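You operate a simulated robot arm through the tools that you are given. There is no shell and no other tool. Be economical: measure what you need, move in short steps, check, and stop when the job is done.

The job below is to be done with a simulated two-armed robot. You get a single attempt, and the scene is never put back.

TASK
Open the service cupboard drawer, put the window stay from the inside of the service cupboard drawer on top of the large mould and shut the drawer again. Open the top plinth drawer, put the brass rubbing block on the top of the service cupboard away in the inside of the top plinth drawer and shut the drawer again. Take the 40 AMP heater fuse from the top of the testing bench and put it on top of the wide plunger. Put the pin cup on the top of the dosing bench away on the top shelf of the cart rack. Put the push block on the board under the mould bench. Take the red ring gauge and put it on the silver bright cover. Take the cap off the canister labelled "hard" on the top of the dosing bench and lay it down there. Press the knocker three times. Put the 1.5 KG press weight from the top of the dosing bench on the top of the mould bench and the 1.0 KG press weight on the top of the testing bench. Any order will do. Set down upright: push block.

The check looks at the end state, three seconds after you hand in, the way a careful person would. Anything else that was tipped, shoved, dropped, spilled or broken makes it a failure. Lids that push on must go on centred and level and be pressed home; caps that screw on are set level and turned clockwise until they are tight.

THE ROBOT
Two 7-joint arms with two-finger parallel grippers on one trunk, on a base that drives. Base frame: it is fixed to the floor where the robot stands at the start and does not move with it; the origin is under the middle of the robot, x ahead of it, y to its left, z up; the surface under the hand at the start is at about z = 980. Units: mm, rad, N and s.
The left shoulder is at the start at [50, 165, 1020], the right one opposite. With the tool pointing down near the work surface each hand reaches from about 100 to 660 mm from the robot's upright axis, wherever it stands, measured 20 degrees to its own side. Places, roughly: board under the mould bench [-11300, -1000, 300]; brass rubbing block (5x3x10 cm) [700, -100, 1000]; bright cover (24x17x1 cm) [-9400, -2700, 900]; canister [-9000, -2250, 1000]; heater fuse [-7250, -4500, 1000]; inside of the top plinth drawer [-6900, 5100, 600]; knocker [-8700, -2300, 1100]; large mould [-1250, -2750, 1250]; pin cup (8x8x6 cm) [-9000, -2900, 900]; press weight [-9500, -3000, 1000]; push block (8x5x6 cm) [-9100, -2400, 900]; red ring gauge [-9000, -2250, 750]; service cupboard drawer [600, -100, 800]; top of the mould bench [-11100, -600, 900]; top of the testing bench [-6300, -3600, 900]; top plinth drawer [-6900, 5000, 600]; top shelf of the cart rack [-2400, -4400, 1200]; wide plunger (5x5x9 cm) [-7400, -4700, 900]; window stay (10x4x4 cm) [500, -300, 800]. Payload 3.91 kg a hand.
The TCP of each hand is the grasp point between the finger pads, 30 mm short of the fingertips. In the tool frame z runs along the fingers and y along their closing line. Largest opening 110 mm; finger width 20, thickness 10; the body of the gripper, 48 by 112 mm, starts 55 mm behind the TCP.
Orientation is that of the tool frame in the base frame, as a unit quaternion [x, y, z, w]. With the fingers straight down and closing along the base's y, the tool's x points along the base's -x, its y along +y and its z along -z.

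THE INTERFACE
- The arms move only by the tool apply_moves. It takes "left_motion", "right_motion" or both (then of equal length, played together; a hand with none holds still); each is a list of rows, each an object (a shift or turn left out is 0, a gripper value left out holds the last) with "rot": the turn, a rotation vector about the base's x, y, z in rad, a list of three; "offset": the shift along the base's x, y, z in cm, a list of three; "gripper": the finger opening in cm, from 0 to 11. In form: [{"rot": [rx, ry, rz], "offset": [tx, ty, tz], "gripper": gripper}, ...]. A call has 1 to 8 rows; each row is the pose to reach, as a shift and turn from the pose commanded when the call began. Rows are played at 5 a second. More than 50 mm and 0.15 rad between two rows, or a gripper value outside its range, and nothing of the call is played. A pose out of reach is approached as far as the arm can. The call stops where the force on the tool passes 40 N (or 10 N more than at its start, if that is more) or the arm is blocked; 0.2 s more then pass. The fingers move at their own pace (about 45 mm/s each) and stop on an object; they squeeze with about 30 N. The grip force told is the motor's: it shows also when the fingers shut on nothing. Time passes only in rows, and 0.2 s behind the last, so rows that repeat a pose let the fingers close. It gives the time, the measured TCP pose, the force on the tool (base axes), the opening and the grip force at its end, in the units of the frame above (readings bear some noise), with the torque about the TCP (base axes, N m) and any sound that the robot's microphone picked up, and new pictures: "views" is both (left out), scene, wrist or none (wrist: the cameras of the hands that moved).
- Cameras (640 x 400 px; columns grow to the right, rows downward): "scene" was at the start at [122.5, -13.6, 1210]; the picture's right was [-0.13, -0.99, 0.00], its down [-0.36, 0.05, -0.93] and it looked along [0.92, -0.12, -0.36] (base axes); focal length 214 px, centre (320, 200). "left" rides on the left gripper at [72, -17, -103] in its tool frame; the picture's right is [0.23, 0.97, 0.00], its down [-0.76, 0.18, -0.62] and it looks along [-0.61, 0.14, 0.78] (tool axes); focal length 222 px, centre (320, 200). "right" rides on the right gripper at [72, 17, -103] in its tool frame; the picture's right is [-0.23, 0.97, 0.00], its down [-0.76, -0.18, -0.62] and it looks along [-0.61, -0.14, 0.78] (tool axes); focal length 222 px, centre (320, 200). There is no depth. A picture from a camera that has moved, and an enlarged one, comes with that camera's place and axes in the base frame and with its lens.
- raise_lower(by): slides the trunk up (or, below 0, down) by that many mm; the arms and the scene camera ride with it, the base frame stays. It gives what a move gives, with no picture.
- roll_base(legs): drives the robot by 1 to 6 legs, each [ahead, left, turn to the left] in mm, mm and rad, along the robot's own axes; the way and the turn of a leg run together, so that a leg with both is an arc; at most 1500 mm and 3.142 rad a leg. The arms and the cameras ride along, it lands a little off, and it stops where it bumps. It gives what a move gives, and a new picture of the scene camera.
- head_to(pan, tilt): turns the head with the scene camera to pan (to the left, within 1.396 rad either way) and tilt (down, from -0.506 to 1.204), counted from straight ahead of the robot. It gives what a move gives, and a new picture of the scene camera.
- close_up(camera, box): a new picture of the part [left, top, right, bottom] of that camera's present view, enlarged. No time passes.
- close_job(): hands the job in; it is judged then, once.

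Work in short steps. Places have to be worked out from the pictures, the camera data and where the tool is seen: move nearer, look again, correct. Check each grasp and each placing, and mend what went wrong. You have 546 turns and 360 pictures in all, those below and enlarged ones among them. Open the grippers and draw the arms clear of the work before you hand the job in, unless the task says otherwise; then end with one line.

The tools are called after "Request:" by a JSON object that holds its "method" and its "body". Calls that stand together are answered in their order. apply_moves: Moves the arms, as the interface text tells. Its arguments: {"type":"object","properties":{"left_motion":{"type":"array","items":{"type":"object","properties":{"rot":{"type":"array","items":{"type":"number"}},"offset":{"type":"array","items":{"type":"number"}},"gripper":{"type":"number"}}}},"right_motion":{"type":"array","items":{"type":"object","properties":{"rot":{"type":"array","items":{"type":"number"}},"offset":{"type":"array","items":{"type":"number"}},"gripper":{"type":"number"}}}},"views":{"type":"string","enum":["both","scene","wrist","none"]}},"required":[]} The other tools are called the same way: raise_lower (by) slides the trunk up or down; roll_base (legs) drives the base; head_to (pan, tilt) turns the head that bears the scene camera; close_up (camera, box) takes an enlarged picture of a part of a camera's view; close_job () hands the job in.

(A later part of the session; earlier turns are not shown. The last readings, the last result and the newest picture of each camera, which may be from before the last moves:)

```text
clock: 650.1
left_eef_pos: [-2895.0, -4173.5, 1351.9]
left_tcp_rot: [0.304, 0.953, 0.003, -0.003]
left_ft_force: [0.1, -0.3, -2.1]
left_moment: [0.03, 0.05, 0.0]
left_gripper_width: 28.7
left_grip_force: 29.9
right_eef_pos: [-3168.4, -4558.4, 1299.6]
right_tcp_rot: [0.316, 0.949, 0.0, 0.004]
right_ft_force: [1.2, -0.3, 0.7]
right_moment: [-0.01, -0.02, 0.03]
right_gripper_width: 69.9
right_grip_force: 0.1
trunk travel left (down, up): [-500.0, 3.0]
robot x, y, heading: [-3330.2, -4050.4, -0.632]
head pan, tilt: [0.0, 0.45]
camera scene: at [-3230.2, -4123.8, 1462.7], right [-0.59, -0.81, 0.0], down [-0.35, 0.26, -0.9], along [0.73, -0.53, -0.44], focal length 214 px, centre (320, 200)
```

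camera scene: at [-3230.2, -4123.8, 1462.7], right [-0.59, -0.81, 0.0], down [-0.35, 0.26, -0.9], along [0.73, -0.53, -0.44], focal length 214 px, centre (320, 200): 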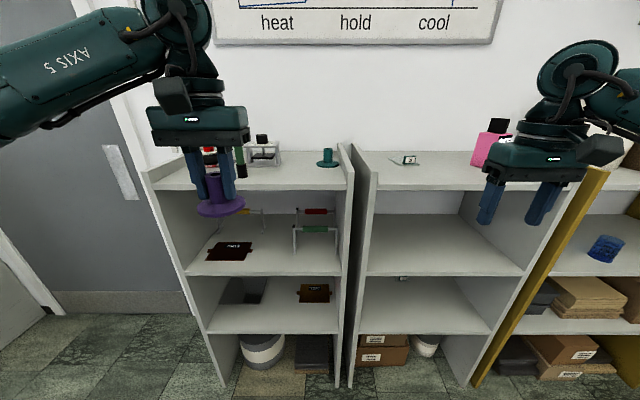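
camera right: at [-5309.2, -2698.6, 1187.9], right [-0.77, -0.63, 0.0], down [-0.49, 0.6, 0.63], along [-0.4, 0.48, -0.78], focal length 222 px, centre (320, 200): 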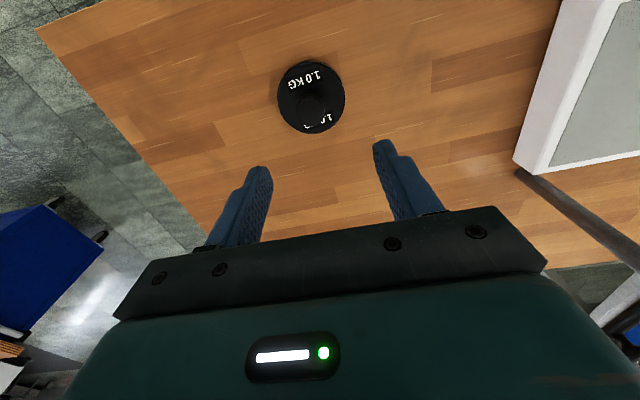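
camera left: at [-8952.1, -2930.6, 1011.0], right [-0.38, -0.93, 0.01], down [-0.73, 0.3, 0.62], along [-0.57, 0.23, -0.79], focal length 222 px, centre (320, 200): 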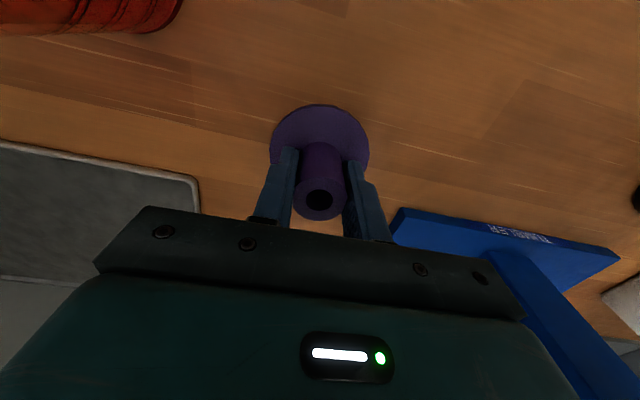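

Free space is at about (-2556,-4478), top z≈1210. I'll move the hand 5 cm right and drive in 340 mm.

Request:
{"method": "apply_moves", "body": {"left_motion": [{"offset": [-1.4, -2, 0]}, {"offset": [-2.8, -3.9, 0]}], "views": "none"}}

Request:
{"method": "roll_base", "body": {"legs": [[340, 0, 0]]}}

Request:
{"method": "apply_moves", "body": {"left_motion": [{"offset": [2, -1.5, 0]}, {"offset": [4, -3, 0]}, {"offset": [6, -4.4, 0]}], "views": "both"}}

```text
clock: 650.7
left_eef_pos: [-2924.2, -4213.4, 1351.4]
left_tcp_rot: [0.303, 0.953, 0.004, -0.003]
left_ft_force: [0.2, -0.5, -0.4]
left_moment: [-0.03, 0.0, 0.0]
left_gripper_width: 28.8
left_grip_force: 29.7
right_eef_pos: [-3168.5, -4558.2, 1299.5]
right_tcp_rot: [0.316, 0.949, -0.001, 0.004]
right_ft_force: [-0.6, 0.1, 0.1]
right_moment: [-0.01, 0.0, -0.03]
right_gripper_width: 70.1
right_grip_force: 0.1
trunk travel left (down, up): [-500.0, 3.0]
robot x, y, heading: [-3330.4, -4051.7, -0.634]
head pan, tilt: [0.0, 0.45]
```

```text
clock: 652.9
left_eef_pos: [-2652.3, -4413.8, 1350.9]
left_tcp_rot: [0.306, 0.952, 0.004, -0.003]
left_ft_force: [-0.3, -0.1, -1.8]
left_moment: [0.02, 0.03, 0.02]
left_gripper_width: 28.9
left_grip_force: 30.1
right_eef_pos: [-2897.0, -4759.1, 1300.9]
right_tcp_rot: [0.318, 0.948, 0.0, 0.004]
right_ft_force: [0.5, 0.0, 0.2]
right_moment: [0.01, 0.01, 0.01]
right_gripper_width: 69.9
right_grip_force: 0.0
trunk travel left (down, up): [-500.0, 3.0]
robot x, y, heading: [-3057.4, -4248.2, -0.632]
head pan, tilt: [0.0, 0.45]
camera scene: at [-2958.7, -4324.0, 1462.7], right [-0.59, -0.8, 0.0], down [-0.35, 0.26, -0.9], along [0.72, -0.53, -0.44], focal length 214 px, centre (320, 200)
```

scene: 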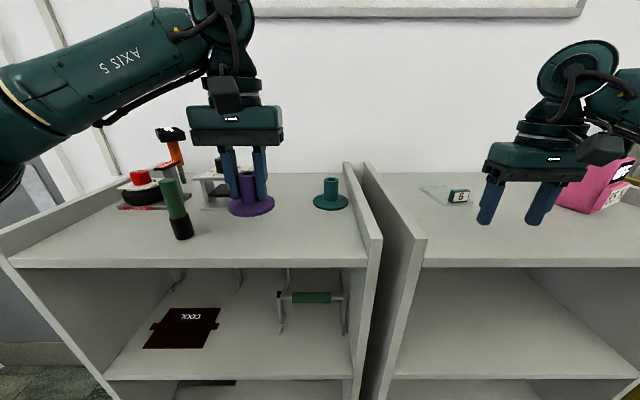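

```text
clock: 653.7
left_eef_pos: [-2592.4, -4458.2, 1351.2]
left_tcp_rot: [0.307, 0.952, 0.005, -0.002]
left_ft_force: [0.0, -0.2, -1.6]
left_moment: [0.01, -0.03, 0.01]
left_gripper_width: 28.9
left_grip_force: 29.6
right_eef_pos: [-2898.9, -4758.0, 1300.3]
right_tcp_rot: [0.319, 0.948, -0.001, 0.004]
right_ft_force: [0.4, 0.5, -0.1]
right_moment: [0.02, 0.0, 0.01]
right_gripper_width: 70.1
right_grip_force: 0.0
trunk travel left (down, up): [-500.0, 3.0]
robot x, y, heading: [-3057.6, -4251.6, -0.633]
head pan, tilt: [0.0, 0.45]
camera scene: at [-2958.8, -4324.1, 1462.6], right [-0.59, -0.8, 0.0], down [-0.35, 0.26, -0.9], along [0.72, -0.53, -0.44], focal length 214 px, centre (320, 200)
camera left: at [-2661.4, -4431.1, 1455.1], right [0.38, 0.92, 0.01], down [0.72, -0.31, 0.62], along [0.57, -0.23, -0.79], focal length 222 px, centre (320, 200)
```

scene: 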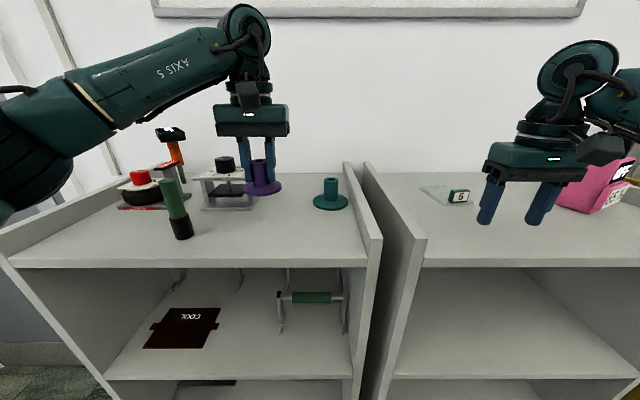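
left: 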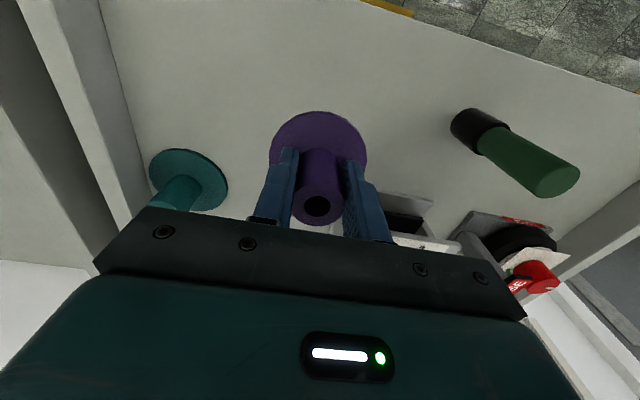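

It would land at clear board space in front of the frame and left of the teal cup. I'll lower it to contact.

Request:
{"method": "apply_moves", "body": {"left_motion": [{"offset": [0, 0, -4]}, {"offset": [0, 0, -7.5]}, {"offset": [0, 0, -8.5]}, {"offset": [0, 0, -9.2]}, {"offset": [0, 0, -9.9]}, {"offset": [0, 0, -10.6]}, {"offset": [0, 0, -11.3]}], "views": "wrist"}}

```text
clock: 655.0
left_eef_pos: [-2593.9, -4457.1, 1258.5]
left_tcp_rot: [0.307, 0.952, -0.002, 0.002]
left_ft_force: [-2.7, 3.1, 14.0]
left_moment: [0.43, 0.38, -0.02]
left_gripper_width: 29.0
left_grip_force: 30.0
right_eef_pos: [-2900.0, -4757.3, 1299.7]
right_tcp_rot: [0.319, 0.948, 0.0, 0.005]
right_ft_force: [0.0, -0.7, 0.8]
right_moment: [0.06, -0.01, -0.01]
right_gripper_width: 70.1
right_grip_force: 0.0
trunk travel left (down, up): [-500.0, 3.0]
robot x, y, heading: [-3056.3, -4249.6, -0.632]
head pan, tilt: [0.0, 0.45]
stopped in row 6 (left hand): the force on the tool passed its limit at 46 N (the readings are from after the stop); the commanded pose is now the measured one
camera left: at [-2663.7, -4429.4, 1361.7], right [0.38, 0.92, 0.0], down [0.72, -0.3, 0.63], along [0.58, -0.24, -0.78], focal length 222 px, centre (320, 200)
```

left: 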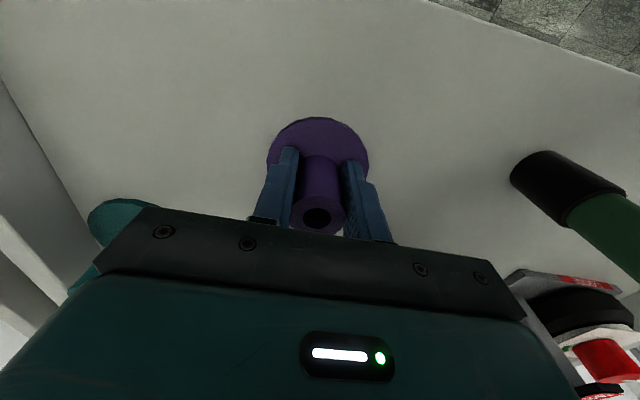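

Contact with the board. I'll open and withdraw straight up.

Request:
{"method": "apply_moves", "body": {"left_motion": [{"offset": [0, 0, 0.1], "gripper": 6}, {"offset": [0, 0, 0.1]}, {"offset": [0, 0, 0.1]}, {"offset": [0, 0, 4]}, {"offset": [0, 0, 8.5]}, {"offset": [-2, 1.5, 12]}, {"offset": [-5.5, 4, 13]}, {"offset": [-9, 6.6, 13]}], "views": "both"}}

```text
clock: 656.8
left_eef_pos: [-2682.7, -4390.7, 1386.3]
left_tcp_rot: [0.306, 0.952, 0.0, 0.001]
left_ft_force: [-0.6, -0.6, 0.0]
left_moment: [-0.02, 0.02, 0.02]
left_gripper_width: 59.8
left_grip_force: 0.0
right_eef_pos: [-2899.8, -4757.5, 1301.9]
right_tcp_rot: [0.319, 0.948, 0.001, 0.004]
right_ft_force: [-0.3, 0.0, 0.2]
right_moment: [-0.04, -0.03, 0.02]
right_gripper_width: 69.9
right_grip_force: 0.1
trunk travel left (down, up): [-500.0, 3.0]
robot x, y, heading: [-3059.1, -4249.2, -0.634]
head pan, tilt: [0.0, 0.45]
camera scene: at [-2959.7, -4323.0, 1462.8], right [-0.59, -0.8, 0.0], down [-0.35, 0.26, -0.9], along [0.72, -0.53, -0.43], focal length 214 px, centre (320, 200)
camera left: at [-2751.4, -4362.0, 1490.2], right [0.38, 0.92, 0.0], down [0.72, -0.3, 0.62], along [0.58, -0.24, -0.78], focal length 222 px, centre (320, 200)
```

scene: 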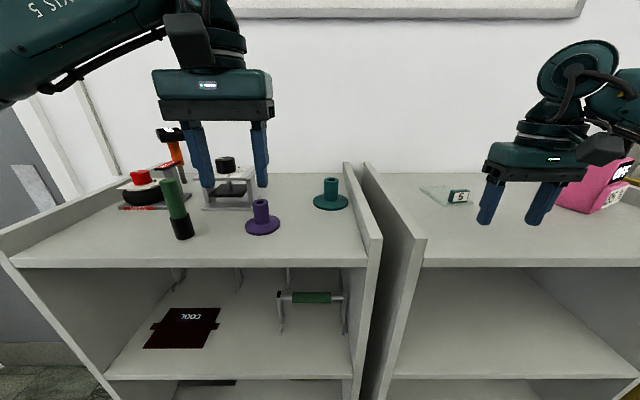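
left: 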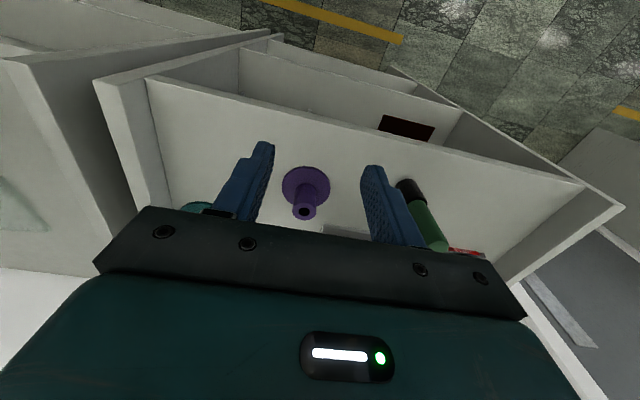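

The pin cup stands on the rack's top shelf. Last is the fuse: I'll back off, lower the trunk, and drive around to the other side of the testing bench.

Request:
{"method": "roll_base", "body": {"legs": [[-1000, 0, 0], [0, 0, 1.571], [920, 0, 0], [0, 0, 1.571], [1400, 0, 0]]}}

Request:
{"method": "raise_lower", "body": {"by": -155}}

```text
clock: 680.5
left_eef_pos: [-4777.5, -1943.9, 1386.5]
left_tcp_rot: [0.952, -0.306, -0.002, 0.0]
left_ft_force: [0.2, 0.4, -0.3]
left_moment: [0.0, 0.01, -0.01]
left_gripper_width: 59.8
left_grip_force: 0.0
right_eef_pos: [-4559.5, -1576.1, 1300.6]
right_tcp_rot: [0.948, -0.318, -0.003, -0.001]
right_ft_force: [0.0, -1.3, -0.3]
right_moment: [0.04, -0.03, -0.02]
right_gripper_width: 69.7
right_grip_force: 0.0
trunk travel left (down, up): [-500.0, 3.0]
robot x, y, heading: [-4402.4, -2084.8, 2.505]
head pan, tilt: [0.0, 0.45]
camera scene: at [-4497.4, -2013.6, 1462.7], right [0.59, 0.8, 0.0], down [0.35, -0.26, -0.9], along [-0.72, 0.54, -0.44], focal length 214 px, centre (320, 200)
```

scene: 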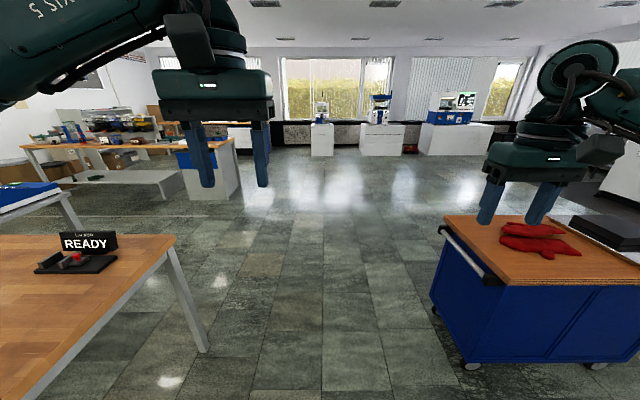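

```text
clock: 682.3
left_eef_pos: [-4777.1, -1942.5, 1231.1]
left_tcp_rot: [0.952, -0.307, -0.001, 0.0]
left_ft_force: [-0.5, -0.4, -0.1]
left_moment: [0.0, -0.01, -0.04]
left_gripper_width: 59.9
left_grip_force: 0.0
right_eef_pos: [-4558.8, -1575.7, 1146.2]
right_tcp_rot: [0.948, -0.319, -0.004, -0.001]
right_ft_force: [0.2, -0.2, 0.2]
right_moment: [0.02, 0.03, 0.0]
right_gripper_width: 69.8
right_grip_force: 0.1
trunk travel left (down, up): [-345.0, 158.0]
robot x, y, heading: [-4404.1, -2084.2, 2.504]
head pan, tilt: [0.0, 0.45]
```

Clear way ahead. I'll cross over, go up the aisle to r≈7.9 m and face the bench.

Request:
{"method": "roll_base", "body": {"legs": [[1050, 0, 0], [1000, 0, 0], [0, 0, 1.571], [1300, 0, 0], [1300, 0, 0], [950, 0, 0]]}}

Request:
{"method": "roll_base", "body": {"legs": [[0, 0, 1.571]]}}

```text
clock: 713.5
left_eef_pos: [-8238.4, -4147.5, 1230.8]
left_tcp_rot: [0.878, 0.478, 0.0, 0.0]
left_ft_force: [-0.3, -0.2, -0.2]
left_moment: [-0.02, 0.01, -0.01]
left_gripper_width: 60.4
left_grip_force: 0.1
right_eef_pos: [-8616.6, -3947.4, 1146.3]
right_tcp_rot: [0.885, 0.466, -0.003, 0.002]
right_ft_force: [0.0, -0.3, 0.2]
right_moment: [0.0, 0.0, 0.01]
right_gripper_width: 69.8
right_grip_force: 0.1
trunk travel left (down, up): [-345.0, 158.0]
robot x, y, heading: [-8118.1, -3762.5, -2.157]
head pan, tilt: [0.0, 0.45]
camera scene: at [-8182.3, -3866.8, 1307.7], right [-0.83, 0.55, 0.0], down [0.24, 0.36, -0.9], along [-0.5, -0.75, -0.44], focal length 214 px, centre (320, 200)
```

scene: 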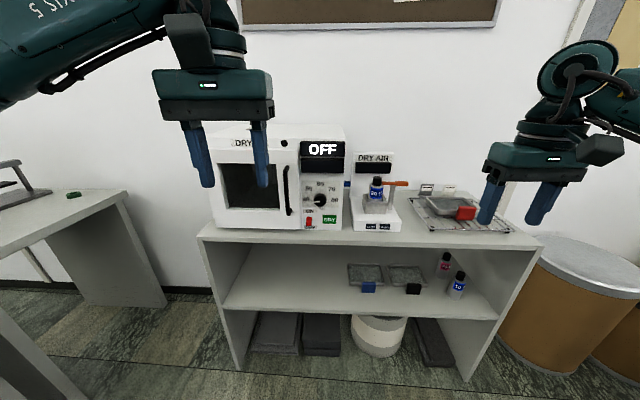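

```text
clock: 717.7
left_eef_pos: [-7736.0, -3892.8, 1230.6]
left_tcp_rot: [0.292, 0.956, 0.0, 0.001]
left_ft_force: [0.3, -0.7, 0.0]
left_moment: [0.01, -0.02, 0.0]
left_gripper_width: 60.1
left_grip_force: 0.0
right_eef_pos: [-7942.2, -4267.3, 1145.0]
right_tcp_rot: [0.304, 0.953, 0.0, 0.004]
right_ft_force: [-0.2, -0.2, 0.3]
right_moment: [0.03, -0.02, -0.03]
right_gripper_width: 70.1
right_grip_force: 0.1
trunk travel left (down, up): [-345.0, 158.0]
robot x, y, heading: [-8112.2, -3765.2, -0.604]
head pan, tilt: [0.0, 0.45]
camera scene: at [-8015.2, -3834.6, 1307.7], right [-0.57, -0.82, 0.0], down [-0.36, 0.25, -0.9], along [0.74, -0.51, -0.44], focal length 214 px, centre (320, 200)
```

scene: 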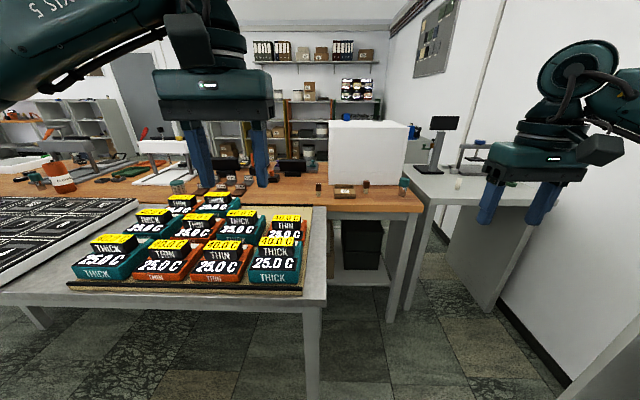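

I see the bench edge with small parts near (317–402,187). I'll zoom in.

Request:
{"method": "close_up", "body": {"camera": "scene", "box": [200, 150, 440, 300]}}

```text
2.67 times, centred on (320, 225) of scene
camera zoom: at [-8015.2, -3834.6, 1307.7], right [-0.57, -0.82, 0.0], down [-0.36, 0.25, -0.9], along [0.74, -0.51, -0.44], focal length 572 px, centre (320, 133)
```

zoom: 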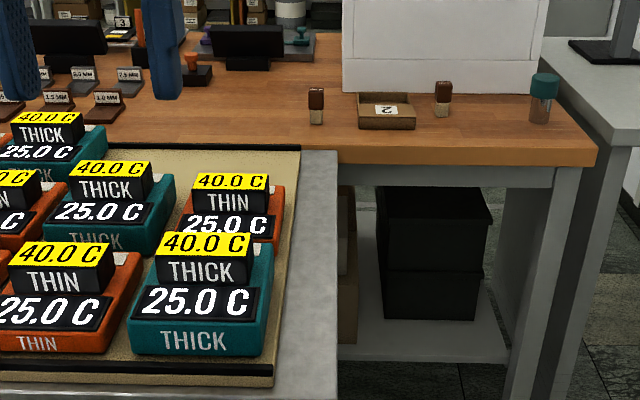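

Two fuses flank a tray and the teal-capped wide plunger is at right. I'll shift right into the gap between tables and approach, then read the fuse labels.

Request:
{"method": "roll_base", "body": {"legs": [[0, -290, -0.031], [300, 0, 0]]}}

Request:
{"method": "close_up", "body": {"camera": "scene", "box": [200, 160, 440, 310]}}

```text
clock: 720.6
left_eef_pos: [-7891.9, -4104.9, 1232.4]
left_tcp_rot: [0.305, 0.952, -0.01, 0.001]
left_ft_force: [0.1, -1.2, 0.7]
left_moment: [0.07, 0.04, -0.02]
left_gripper_width: 60.0
left_grip_force: 0.0
right_eef_pos: [-8102.2, -4470.4, 1158.4]
right_tcp_rot: [0.309, 0.951, -0.011, 0.006]
right_ft_force: [-0.1, 0.3, 0.6]
right_moment: [-0.02, -0.04, -0.03]
right_gripper_width: 70.1
right_grip_force: 0.1
trunk travel left (down, up): [-345.0, 158.0]
robot x, y, heading: [-8274.8, -3981.6, -0.633]
head pan, tilt: [0.0, 0.45]
stopped in leg 1: the robot was blocked; the commanded pose is now the measured one
camera scene: at [-8169.1, -4037.4, 1309.1], right [-0.59, -0.81, 0.02], down [-0.36, 0.24, -0.9], along [0.72, -0.54, -0.43], focal length 214 px, centre (320, 200)
```

scene: 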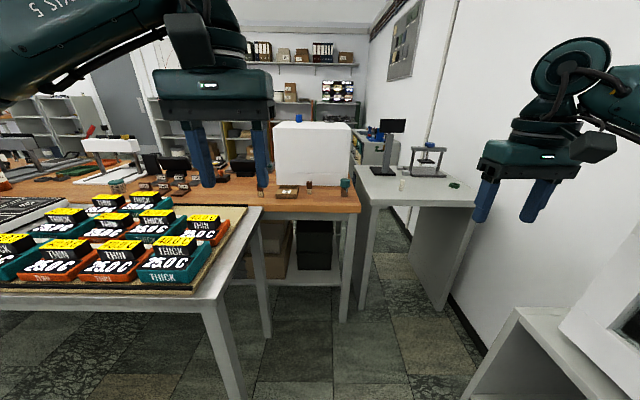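

```text
2.67 times, centred on (320, 235) of scene
camera zoom: at [-8169.1, -4037.4, 1309.1], right [-0.59, -0.81, 0.02], down [-0.36, 0.24, -0.9], along [0.72, -0.54, -0.43], focal length 572 px, centre (320, 107)
```

zoom: 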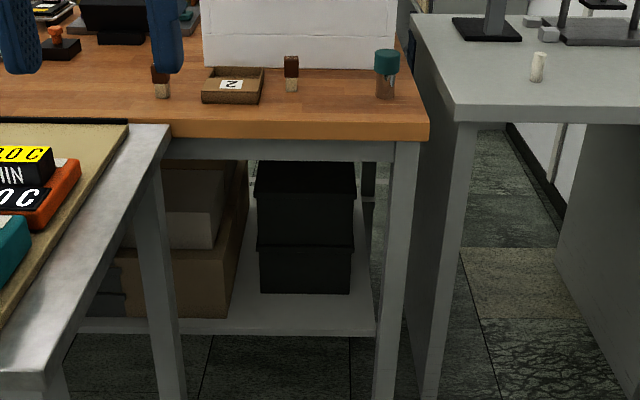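

Bumped the DRY table's corner on the right. I'll ease left 40 mm and drive forward 300 mm into the gap.

Request:
{"method": "roll_base", "body": {"legs": [[0, 40, 0], [300, 0, 0]]}}

Request:
{"method": "close_up", "body": {"camera": "scene", "box": [200, 170, 440, 320]}}

```text
clock: 723.3
left_eef_pos: [-7637.2, -4266.9, 1231.4]
left_tcp_rot: [0.306, 0.952, 0.0, 0.001]
left_ft_force: [0.2, 0.7, -0.6]
left_moment: [0.0, 0.02, -0.01]
left_gripper_width: 59.8
left_grip_force: 0.1
right_eef_pos: [-7847.9, -4632.0, 1146.1]
right_tcp_rot: [0.313, 0.95, 0.0, 0.004]
right_ft_force: [0.7, -1.0, -0.4]
right_moment: [0.02, 0.03, -0.02]
right_gripper_width: 70.1
right_grip_force: 0.0
trunk travel left (down, up): [-345.0, 158.0]
robot x, y, heading: [-8011.2, -4130.1, -0.632]
head pan, tilt: [0.0, 0.45]
camera scene: at [-7914.2, -4200.4, 1307.6], right [-0.59, -0.81, 0.0], down [-0.35, 0.26, -0.9], along [0.73, -0.53, -0.44], focal length 214 px, centre (320, 200)
```

scene: 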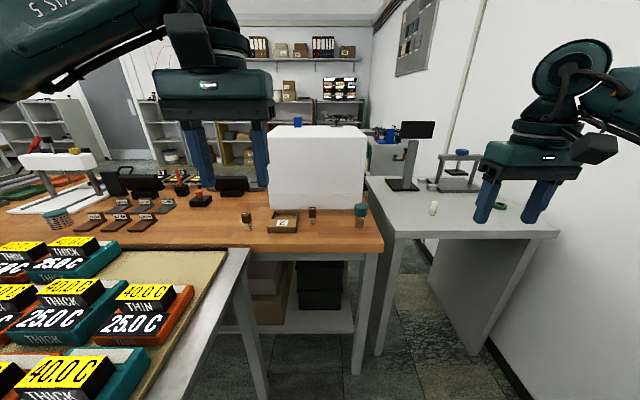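

```text
2.67 times, centred on (320, 245) of scene
camera zoom: at [-7914.2, -4200.4, 1307.6], right [-0.59, -0.81, 0.0], down [-0.35, 0.26, -0.9], along [0.73, -0.53, -0.44], focal length 572 px, centre (320, 80)
```

zoom: 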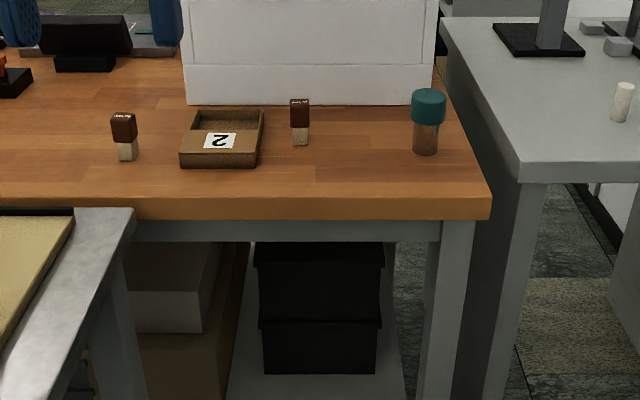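

I need ~240 mm more. The gap (≈ −230…+270 mm) should pass the base; I'll centre and advance carefully.

Request:
{"method": "roll_base", "body": {"legs": [[0, -20, 0], [130, 0, 0]]}}

Request:
{"method": "roll_base", "body": {"legs": [[110, 0, 0]]}}

```text
clock: 725.2
left_eef_pos: [-7566.1, -4351.5, 1231.0]
left_tcp_rot: [0.304, 0.953, -0.001, 0.001]
left_ft_force: [-0.4, 0.0, 0.6]
left_moment: [0.01, 0.03, -0.01]
left_gripper_width: 60.1
left_grip_force: 0.1
right_eef_pos: [-7775.7, -4717.3, 1146.7]
right_tcp_rot: [0.311, 0.95, -0.001, 0.005]
right_ft_force: [0.1, 0.4, -0.5]
right_moment: [0.01, -0.01, 0.0]
right_gripper_width: 70.1
right_grip_force: 0.1
trunk travel left (down, up): [-345.0, 158.0]
robot x, y, heading: [-7943.2, -4214.1, -0.628]
head pan, tilt: [0.0, 0.45]
stopped in leg 2: the robot was blocked; the commanded pose is now the measured one
camera scene: at [-7842.4, -4286.5, 1307.7], right [-0.59, -0.81, 0.0], down [-0.35, 0.26, -0.9], along [0.73, -0.53, -0.44], focal length 214 px, centre (320, 200)
```

scene: 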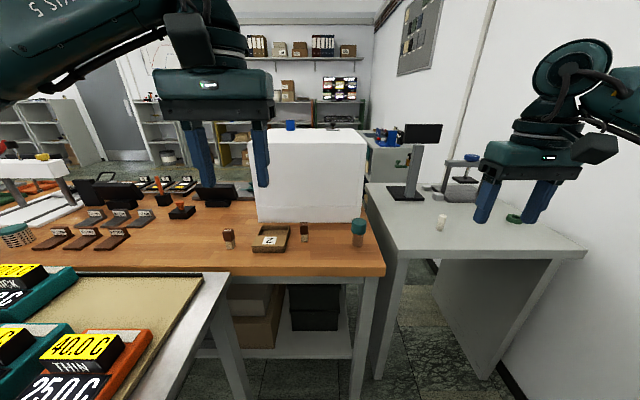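

```text
clock: 726.4
left_eef_pos: [-7548.7, -4371.5, 1231.6]
left_tcp_rot: [0.302, 0.953, -0.001, 0.002]
left_ft_force: [-0.4, -0.3, 0.3]
left_moment: [0.0, -0.01, 0.01]
left_gripper_width: 60.4
left_grip_force: 0.1
right_eef_pos: [-7757.2, -4739.1, 1147.2]
right_tcp_rot: [0.309, 0.951, -0.001, 0.004]
right_ft_force: [0.5, 0.0, 0.2]
right_moment: [-0.01, -0.01, 0.02]
right_gripper_width: 70.0
right_grip_force: 0.1
trunk travel left (down, up): [-345.0, 158.0]
robot x, y, heading: [-7926.2, -4233.4, -0.623]
head pan, tilt: [0.0, 0.45]
stopped in leg 1: the robot was blocked; the commanded pose is now the measured one
camera scene: at [-7826.7, -4307.6, 1307.7], right [-0.58, -0.81, 0.0], down [-0.35, 0.25, -0.9], along [0.73, -0.53, -0.44], focal length 214 px, centre (320, 200)
```

scene: 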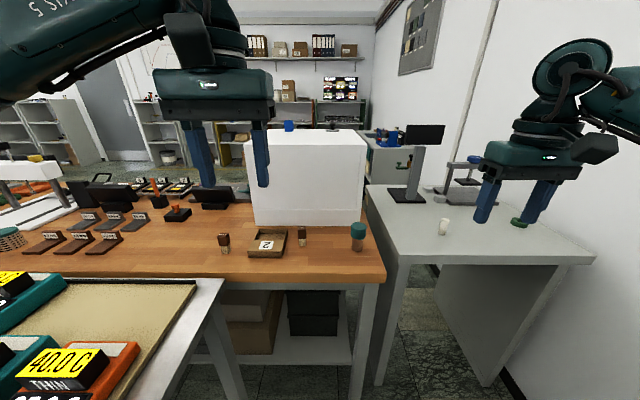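

Blocked by something low on the left. I'll look down to see what the base touches.

Request:
{"method": "head_to", "body": {"pan": 0.7, "tilt": 1.1}}

Request:
{"method": "head_to", "body": {"pan": -0.6, "tilt": 1.1}}

```text
clock: 727.4
left_eef_pos: [-7548.8, -4372.2, 1230.8]
left_tcp_rot: [0.303, 0.953, 0.0, 0.002]
left_ft_force: [-0.9, 1.0, 0.7]
left_moment: [-0.04, 0.04, 0.03]
left_gripper_width: 59.9
left_grip_force: 0.1
right_eef_pos: [-7756.7, -4737.3, 1146.3]
right_tcp_rot: [0.309, 0.951, -0.001, 0.004]
right_ft_force: [-0.2, -0.4, -0.2]
right_moment: [-0.02, 0.01, -0.01]
right_gripper_width: 70.0
right_grip_force: 0.1
trunk travel left (down, up): [-345.0, 158.0]
robot x, y, heading: [-7929.4, -4238.6, -0.626]
head pan, tilt: [0.7, 1.1]
camera scene: at [-7838.3, -4249.1, 1255.6], right [0.07, -1.0, 0.0], down [-0.89, -0.07, -0.45], along [0.45, 0.03, -0.89], focal length 214 px, centre (320, 200)
```

scene: 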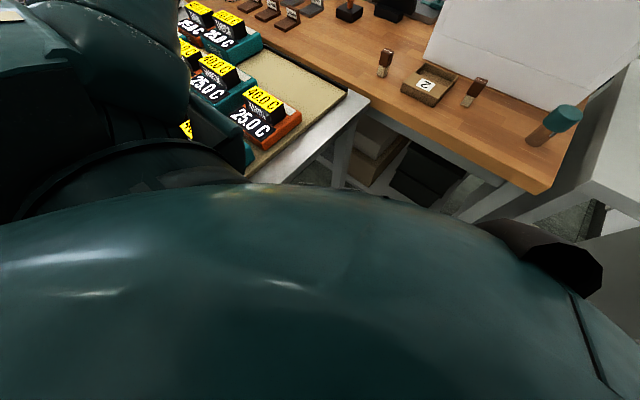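

```text
clock: 728.9
left_eef_pos: [-7549.0, -4372.5, 1231.7]
left_tcp_rot: [0.303, 0.953, 0.0, 0.001]
left_ft_force: [0.1, -0.8, 0.1]
left_moment: [0.02, 0.04, 0.02]
left_gripper_width: 60.1
left_grip_force: 0.1
right_eef_pos: [-7756.9, -4737.3, 1146.5]
right_tcp_rot: [0.308, 0.951, -0.002, 0.004]
right_ft_force: [1.0, 0.0, -0.1]
right_moment: [-0.02, 0.01, -0.01]
right_gripper_width: 70.0
right_grip_force: 0.1
trunk travel left (down, up): [-345.0, 158.0]
robot x, y, heading: [-7926.6, -4235.1, -0.626]
head pan, tilt: [-0.6, 1.1]
camera scene: at [-7879.9, -4313.2, 1255.5], right [-0.94, -0.34, 0.0], down [-0.3, 0.84, -0.45], along [0.15, -0.43, -0.89], focal length 214 px, centre (320, 200)
```

scene: 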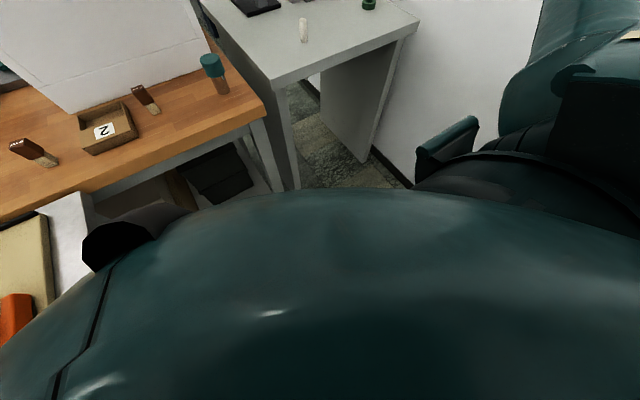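

The torso's left side seems to touch the white table's edge. I'll back off slightly, shift 70 mm right, and advance again.

Request:
{"method": "roll_base", "body": {"legs": [[-30, 0, 0], [0, -75, -0.01], [140, 0, 0]]}}

Request:
{"method": "head_to", "body": {"pan": 0.0, "tilt": 0.6}}

```text
clock: 731.6
left_eef_pos: [-7508.5, -4500.6, 1231.1]
left_tcp_rot: [0.306, 0.952, 0.0, 0.001]
left_ft_force: [-0.1, -0.6, 0.8]
left_moment: [0.0, 0.01, 0.02]
left_gripper_width: 60.0
left_grip_force: 0.0
right_eef_pos: [-7720.7, -4864.5, 1147.1]
right_tcp_rot: [0.313, 0.95, -0.002, 0.004]
right_ft_force: [0.7, -0.6, 0.5]
right_moment: [0.0, 0.01, -0.03]
right_gripper_width: 69.8
right_grip_force: 0.0
trunk travel left (down, up): [-345.0, 158.0]
robot x, y, heading: [-7883.7, -4362.8, -0.633]
head pan, tilt: [-0.6, 1.1]
camera scene: at [-7838.6, -4438.3, 1255.5], right [-0.94, -0.33, 0.0], down [-0.29, 0.84, -0.45], along [0.15, -0.43, -0.89], focal length 214 px, centre (320, 200)
```

scene: 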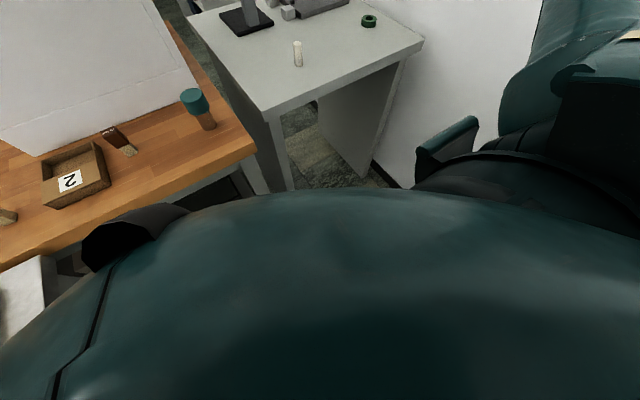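

```text
clock: 732.6
left_eef_pos: [-7508.2, -4499.3, 1231.3]
left_tcp_rot: [0.307, 0.952, 0.0, 0.001]
left_ft_force: [0.6, -0.8, 0.3]
left_moment: [-0.01, 0.0, -0.02]
left_gripper_width: 59.8
left_grip_force: 0.0
right_eef_pos: [-7719.5, -4862.7, 1147.6]
right_tcp_rot: [0.314, 0.95, -0.002, 0.005]
right_ft_force: [0.8, -0.4, -0.1]
right_moment: [-0.01, -0.01, -0.05]
right_gripper_width: 70.1
right_grip_force: 0.0
trunk travel left (down, up): [-345.0, 158.0]
robot x, y, heading: [-7882.5, -4362.3, -0.634]
head pan, tilt: [0.0, 0.6]
camera scene: at [-7789.0, -4430.7, 1294.1], right [-0.59, -0.81, 0.0], down [-0.46, 0.34, -0.82], along [0.66, -0.49, -0.57], focal length 214 px, centre (320, 200)
```

scene: 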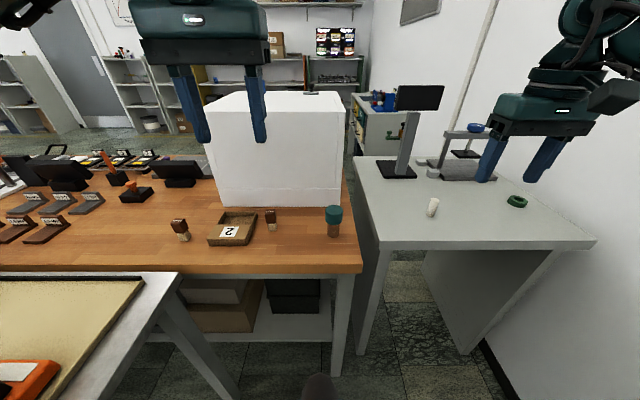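

Unblocked. Fuse B is at ≈(-7324,-4595), A at ≈(-7215,-4369), the plunger at ≈(-7457,-4727). I'll bring the left hand above fuse B to read its label.

Request:
{"method": "apply_moves", "body": {"left_motion": [{"offset": [3.2, -1.6, -2]}, {"offset": [6.4, -3.3, -4]}, {"offset": [9.6, -5, -7]}, {"offset": [12.8, -6.6, -10]}, {"offset": [16, -8.2, -13]}, {"offset": [18.4, -9.5, -16]}, {"offset": [18.4, -9.5, -19]}], "views": "wrist"}}

Request:
{"method": "close_up", "body": {"camera": "left", "box": [200, 0, 520, 200]}}

```text
clock: 734.2
left_eef_pos: [-7323.9, -4593.7, 1041.2]
left_tcp_rot: [0.308, 0.951, -0.001, 0.002]
left_ft_force: [-0.1, 0.2, -0.2]
left_moment: [0.04, 0.0, -0.02]
left_gripper_width: 60.1
left_grip_force: 0.0
right_eef_pos: [-7719.5, -4865.0, 1146.7]
right_tcp_rot: [0.313, 0.95, -0.002, 0.004]
right_ft_force: [-0.2, 0.1, 0.9]
right_moment: [0.0, -0.01, 0.02]
right_gripper_width: 69.9
right_grip_force: 0.1
trunk travel left (down, up): [-345.0, 158.0]
robot x, y, heading: [-7885.1, -4362.6, -0.633]
head pan, tilt: [0.0, 0.6]
camera left: at [-7394.1, -4566.2, 1144.3], right [0.38, 0.92, 0.0], down [0.72, -0.3, 0.63], along [0.58, -0.24, -0.78], focal length 222 px, centre (320, 200)
```

left: 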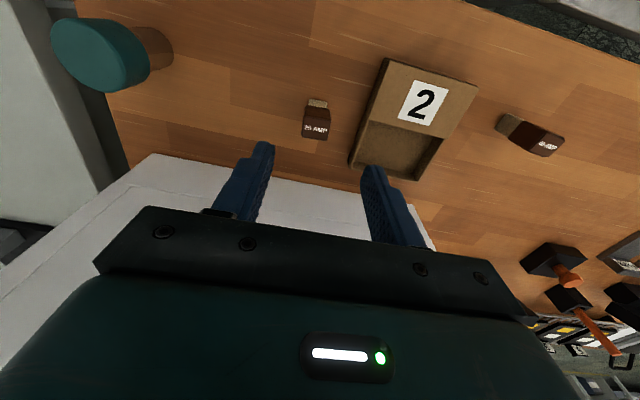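

```text
2.00 times, centred on (360, 100) of left
camera zoom: at [-7394.1, -4566.2, 1144.3], right [0.38, 0.92, 0.0], down [0.72, -0.3, 0.63], along [0.58, -0.24, -0.78], focal length 444 px, centre (240, 400)
```

zoom: 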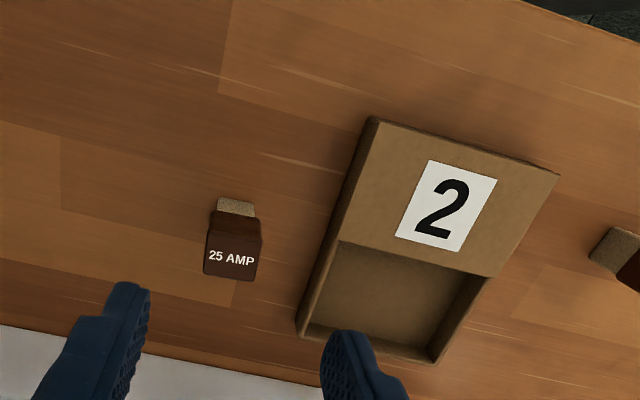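

B reads 25 AMP. I'll zoom on fuse A.

Request:
{"method": "close_up", "body": {"camera": "left", "box": [480, 100, 592, 170]}}

```text
5.71 times, centred on (536, 135) of left
camera zoom: at [-7394.1, -4566.2, 1144.3], right [0.38, 0.92, 0.0], down [0.72, -0.3, 0.63], along [0.58, -0.24, -0.78], focal length 1269 px, centre (-914, 571)
```

zoom: 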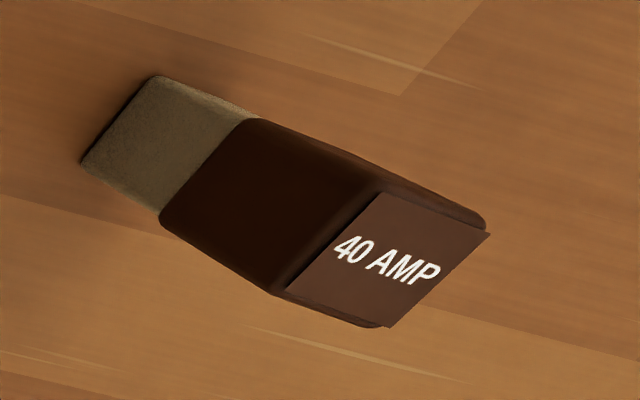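

A is the 40 AMP fuse, at about (-7205,-4380), ~62 mm tall. It's a bit far, so I'll move the hand left/back, then drive 60 mm forward.

Request:
{"method": "apply_moves", "body": {"left_motion": [{"offset": [1.6, 3.9, 0]}, {"offset": [3.2, 7.8, 0]}, {"offset": [4.8, 11.7, 0]}, {"offset": [6.4, 15.6, 0]}, {"offset": [8, 19.5, 0]}, {"offset": [9, 23, 0]}], "views": "none"}}

Request:
{"method": "roll_base", "body": {"legs": [[60, 0, 0]]}}

Request:
{"method": "apply_moves", "body": {"left_motion": [{"offset": [0, 0, 0]}], "views": "wrist"}}

```text
clock: 735.6
left_eef_pos: [-7233.9, -4364.4, 1042.8]
left_tcp_rot: [0.307, 0.952, 0.0, 0.001]
left_ft_force: [0.3, -0.4, 0.0]
left_moment: [0.02, 0.03, 0.0]
left_gripper_width: 59.6
left_grip_force: 0.1
right_eef_pos: [-7720.5, -4864.6, 1147.2]
right_tcp_rot: [0.314, 0.95, -0.002, 0.006]
right_ft_force: [-0.3, -0.4, 0.0]
right_moment: [0.02, 0.04, 0.02]
right_gripper_width: 69.8
right_grip_force: 0.0
trunk travel left (down, up): [-345.0, 158.0]
robot x, y, heading: [-7886.5, -4363.1, -0.636]
head pan, tilt: [0.0, 0.6]
```

```text
clock: 736.5
left_eef_pos: [-7186.2, -4401.7, 1042.5]
left_tcp_rot: [0.307, 0.952, 0.0, 0.001]
left_ft_force: [1.1, 0.4, -0.8]
left_moment: [0.0, 0.01, 0.01]
left_gripper_width: 59.8
left_grip_force: 0.0
right_eef_pos: [-7670.8, -4900.1, 1148.4]
right_tcp_rot: [0.313, 0.95, 0.0, 0.004]
right_ft_force: [-0.3, -0.3, 0.4]
right_moment: [0.05, 0.01, 0.0]
right_gripper_width: 70.0
right_grip_force: 0.1
trunk travel left (down, up): [-345.0, 158.0]
robot x, y, heading: [-7835.0, -4395.7, -0.638]
head pan, tilt: [0.0, 0.6]
camera scene: at [-7740.0, -4466.6, 1294.0], right [-0.59, -0.81, 0.0], down [-0.46, 0.34, -0.82], along [0.66, -0.49, -0.57], focal length 214 px, centre (320, 200)
```

scene: 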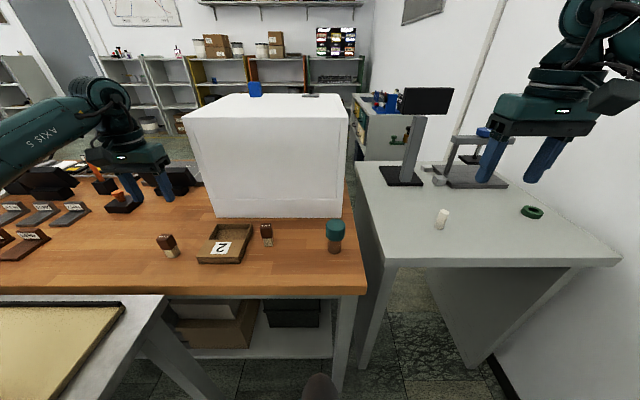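

```text
clock: 737.0
left_eef_pos: [-7186.2, -4400.3, 1043.7]
left_tcp_rot: [0.307, 0.952, -0.001, 0.001]
left_ft_force: [1.1, 1.1, 0.8]
left_moment: [-0.01, 0.02, -0.02]
left_gripper_width: 60.0
left_grip_force: 0.1
right_eef_pos: [-7672.4, -4900.3, 1147.0]
right_tcp_rot: [0.313, 0.95, -0.002, 0.005]
right_ft_force: [-0.5, -0.3, 0.5]
right_moment: [0.02, 0.01, 0.03]
right_gripper_width: 70.0
right_grip_force: 0.0
trunk travel left (down, up): [-345.0, 158.0]
robot x, y, heading: [-7834.9, -4396.5, -0.634]
head pan, tilt: [0.0, 0.6]
camera left: at [-7255.7, -4373.4, 1146.5], right [0.38, 0.92, 0.0], down [0.72, -0.3, 0.63], along [0.58, -0.24, -0.78], focal length 222 px, centre (320, 200)
```

left: 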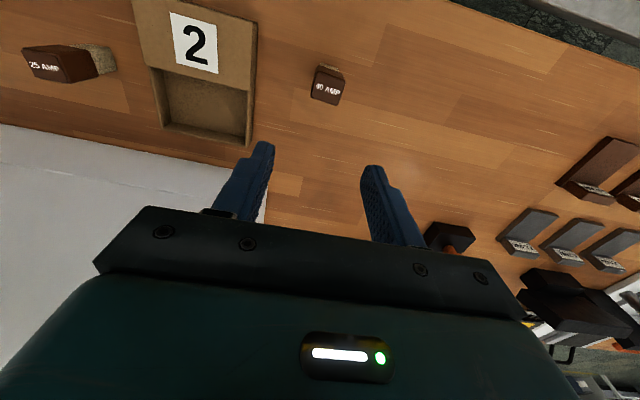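

The 40 AMP fuse is at (-7210,-4381). I'll move over it and descend to z≈965 for a check.

Request:
{"method": "apply_moves", "body": {"left_motion": [{"offset": [-1.2, 0.95, -1]}, {"offset": [-2.4, 1.9, -4]}, {"offset": [-2.4, 1.9, -7.8]}], "views": "wrist"}}

```text
clock: 737.8
left_eef_pos: [-7211.1, -4382.1, 964.5]
left_tcp_rot: [0.306, 0.952, -0.001, 0.002]
left_ft_force: [-0.7, -0.4, -1.0]
left_moment: [-0.01, -0.01, -0.05]
left_gripper_width: 59.9
left_grip_force: 0.0
right_eef_pos: [-7671.7, -4899.4, 1147.0]
right_tcp_rot: [0.314, 0.95, -0.002, 0.004]
right_ft_force: [0.2, 0.0, 1.0]
right_moment: [-0.01, 0.0, -0.04]
right_gripper_width: 70.1
right_grip_force: 0.1
trunk travel left (down, up): [-345.0, 158.0]
robot x, y, heading: [-7835.6, -4393.8, -0.631]
head pan, tilt: [0.0, 0.6]
camera left: at [-7280.0, -4354.9, 1067.8], right [0.38, 0.92, 0.0], down [0.72, -0.3, 0.63], along [0.58, -0.24, -0.78], focal length 222 px, centre (320, 200)
```

left: 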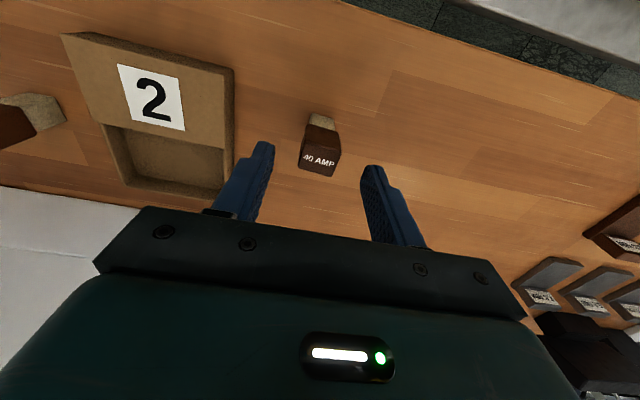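

Well aligned; I'll descend to z≈905 and grip the fuse head.

Request:
{"method": "apply_moves", "body": {"left_motion": [{"offset": [0.2, -0.15, -3]}, {"offset": [0.2, -0.15, -5.9]}, {"offset": [0.2, -0.15, -5.9], "gripper": 0}, {"offset": [0.2, -0.15, -5.9]}, {"offset": [0.2, -0.15, -5.9]}, {"offset": [0.2, -0.15, -5.9]}], "views": "wrist"}}

```text
clock: 739.1
left_eef_pos: [-7208.1, -4382.7, 904.6]
left_tcp_rot: [0.307, 0.952, 0.0, 0.002]
left_ft_force: [-0.3, 0.8, 0.0]
left_moment: [-0.02, -0.01, 0.02]
left_gripper_width: 27.6
left_grip_force: 30.0
right_eef_pos: [-7671.5, -4900.0, 1146.7]
right_tcp_rot: [0.313, 0.95, -0.001, 0.005]
right_ft_force: [-0.6, 0.3, 0.8]
right_moment: [-0.01, 0.02, 0.0]
right_gripper_width: 69.8
right_grip_force: 0.1
trunk travel left (down, up): [-345.0, 158.0]
robot x, y, heading: [-7836.4, -4395.3, -0.633]
head pan, tilt: [0.0, 0.6]
camera left: at [-7279.2, -4355.9, 1008.8], right [0.38, 0.92, 0.0], down [0.72, -0.3, 0.63], along [0.58, -0.24, -0.78], focal length 222 px, centre (320, 200)
```

left: 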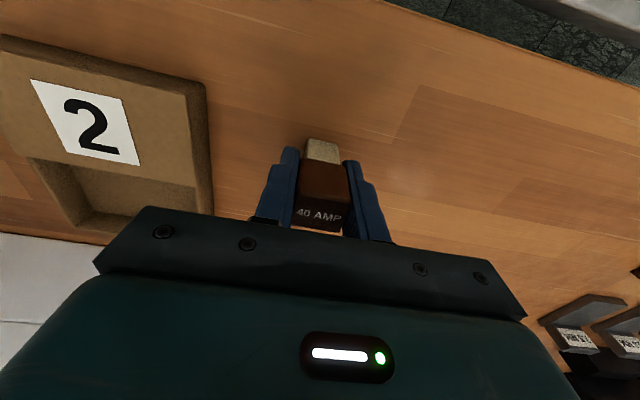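

Fuse gripped (27.6 mm). I'll lift it and carry it toward the plunger at ≈(-7432,-4743).

Request:
{"method": "apply_moves", "body": {"left_motion": [{"offset": [0, 0, 4.5]}, {"offset": [0, 0, 9]}, {"offset": [0, 0, 13.5]}, {"offset": [0, 0, 17]}, {"offset": [-2.4, -3.9, 17]}, {"offset": [-4.8, -7.8, 17]}, {"offset": [-7.2, -11.7, 17]}, {"offset": [-9.6, -15.6, 17]}], "views": "none"}}

Request:
{"method": "apply_moves", "body": {"left_motion": [{"offset": [-2.4, -3.9, 0]}, {"offset": [-4.8, -7.8, 0]}, {"offset": [-7.2, -11.7, 0]}, {"offset": [-9.6, -15.6, 0]}, {"offset": [-12.6, -19.4, 0]}], "views": "both"}}

```text
clock: 741.0
left_eef_pos: [-7306.4, -4539.6, 1075.5]
left_tcp_rot: [0.306, 0.952, 0.0, 0.003]
left_ft_force: [-1.0, -0.8, -1.0]
left_moment: [0.01, -0.01, 0.0]
left_gripper_width: 27.3
left_grip_force: 30.5
right_eef_pos: [-7673.1, -4898.7, 1147.0]
right_tcp_rot: [0.313, 0.95, 0.001, 0.004]
right_ft_force: [-0.5, -1.2, 0.0]
right_moment: [0.05, -0.02, -0.01]
right_gripper_width: 70.1
right_grip_force: 0.0
trunk travel left (down, up): [-345.0, 158.0]
robot x, y, heading: [-7833.5, -4394.9, -0.634]
head pan, tilt: [0.0, 0.6]
```

```text
clock: 742.1
left_eef_pos: [-7431.7, -4732.9, 1074.8]
left_tcp_rot: [0.307, 0.952, 0.001, 0.002]
left_ft_force: [0.2, -0.1, -0.4]
left_moment: [0.0, 0.0, -0.04]
left_gripper_width: 27.4
left_grip_force: 30.5
right_eef_pos: [-7673.1, -4899.7, 1147.3]
right_tcp_rot: [0.312, 0.95, -0.001, 0.006]
right_ft_force: [-0.1, 0.0, -0.5]
right_moment: [0.0, 0.0, 0.01]
right_gripper_width: 70.0
right_grip_force: 0.2
trunk travel left (down, up): [-345.0, 158.0]
robot x, y, heading: [-7838.1, -4393.8, -0.633]
head pan, tilt: [0.0, 0.6]
camera scene: at [-7741.4, -4466.8, 1294.2], right [-0.59, -0.81, 0.0], down [-0.45, 0.34, -0.83], along [0.66, -0.49, -0.56], focal length 214 px, centre (320, 200)
camera left: at [-7502.1, -4706.4, 1178.6], right [0.38, 0.92, 0.0], down [0.72, -0.3, 0.63], along [0.58, -0.24, -0.78], focal length 222 px, centre (320, 200)
```

scene: 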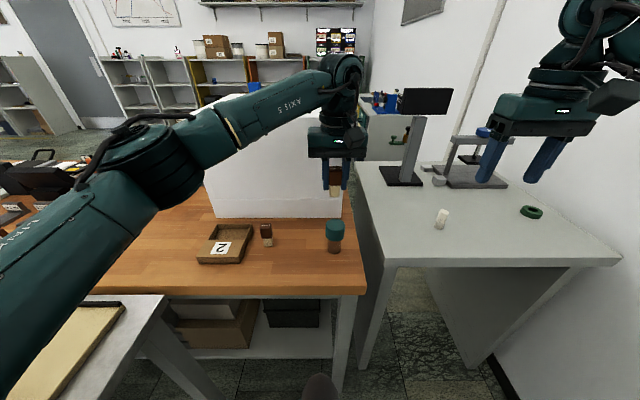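
left: 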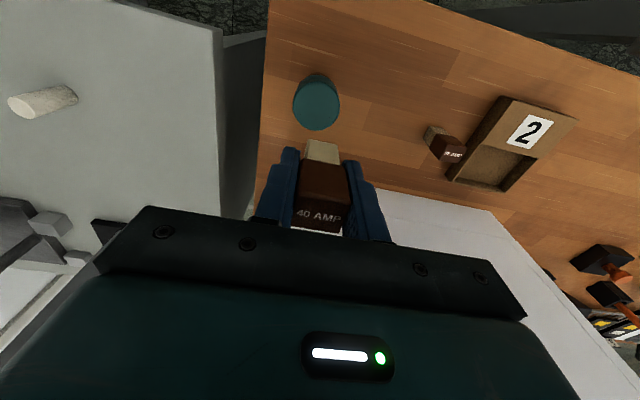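

The plunger cap's top is at ≈(-7441,-4737) by the wrist view. I'll correct and descend to ~1020 for a finer look.

Request:
{"method": "apply_moves", "body": {"left_motion": [{"offset": [-0.9, -0.4, -1.5]}, {"offset": [-0.9, -0.4, -4]}, {"offset": [-0.9, -0.4, -5.5]}], "views": "both"}}

```text
clock: 743.0
left_eef_pos: [-7441.8, -4738.4, 1019.2]
left_tcp_rot: [0.308, 0.952, 0.0, 0.002]
left_ft_force: [0.2, 0.2, 0.0]
left_moment: [0.04, 0.0, -0.02]
left_gripper_width: 27.5
left_grip_force: 30.1
right_eef_pos: [-7672.6, -4898.6, 1147.7]
right_tcp_rot: [0.314, 0.949, -0.002, 0.004]
right_ft_force: [0.4, 0.6, 0.1]
right_moment: [0.01, -0.02, -0.02]
right_gripper_width: 69.8
right_grip_force: 0.0
trunk travel left (down, up): [-345.0, 158.0]
robot x, y, heading: [-7834.3, -4391.5, -0.638]
head pan, tilt: [0.0, 0.6]
camera scene: at [-7740.7, -4466.2, 1294.2], right [-0.59, -0.81, 0.0], down [-0.46, 0.34, -0.83], along [0.66, -0.49, -0.56], focal length 214 px, centre (320, 200)
camera left: at [-7510.4, -4710.6, 1122.9], right [0.39, 0.92, 0.0], down [0.72, -0.3, 0.63], along [0.58, -0.24, -0.78], focal length 222 px, centre (320, 200)
```

scene: 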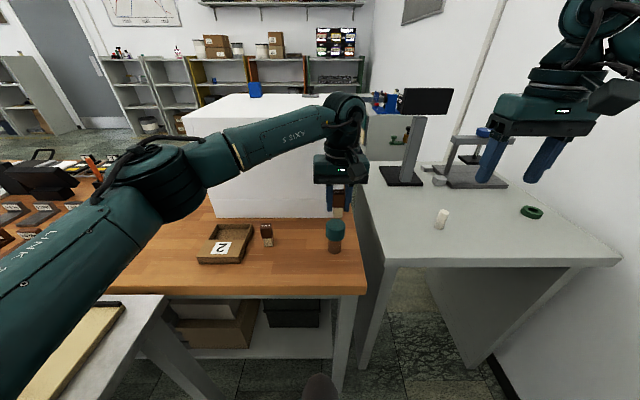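
left: 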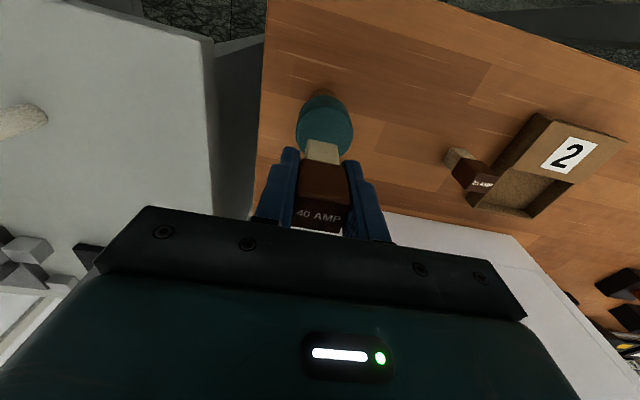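

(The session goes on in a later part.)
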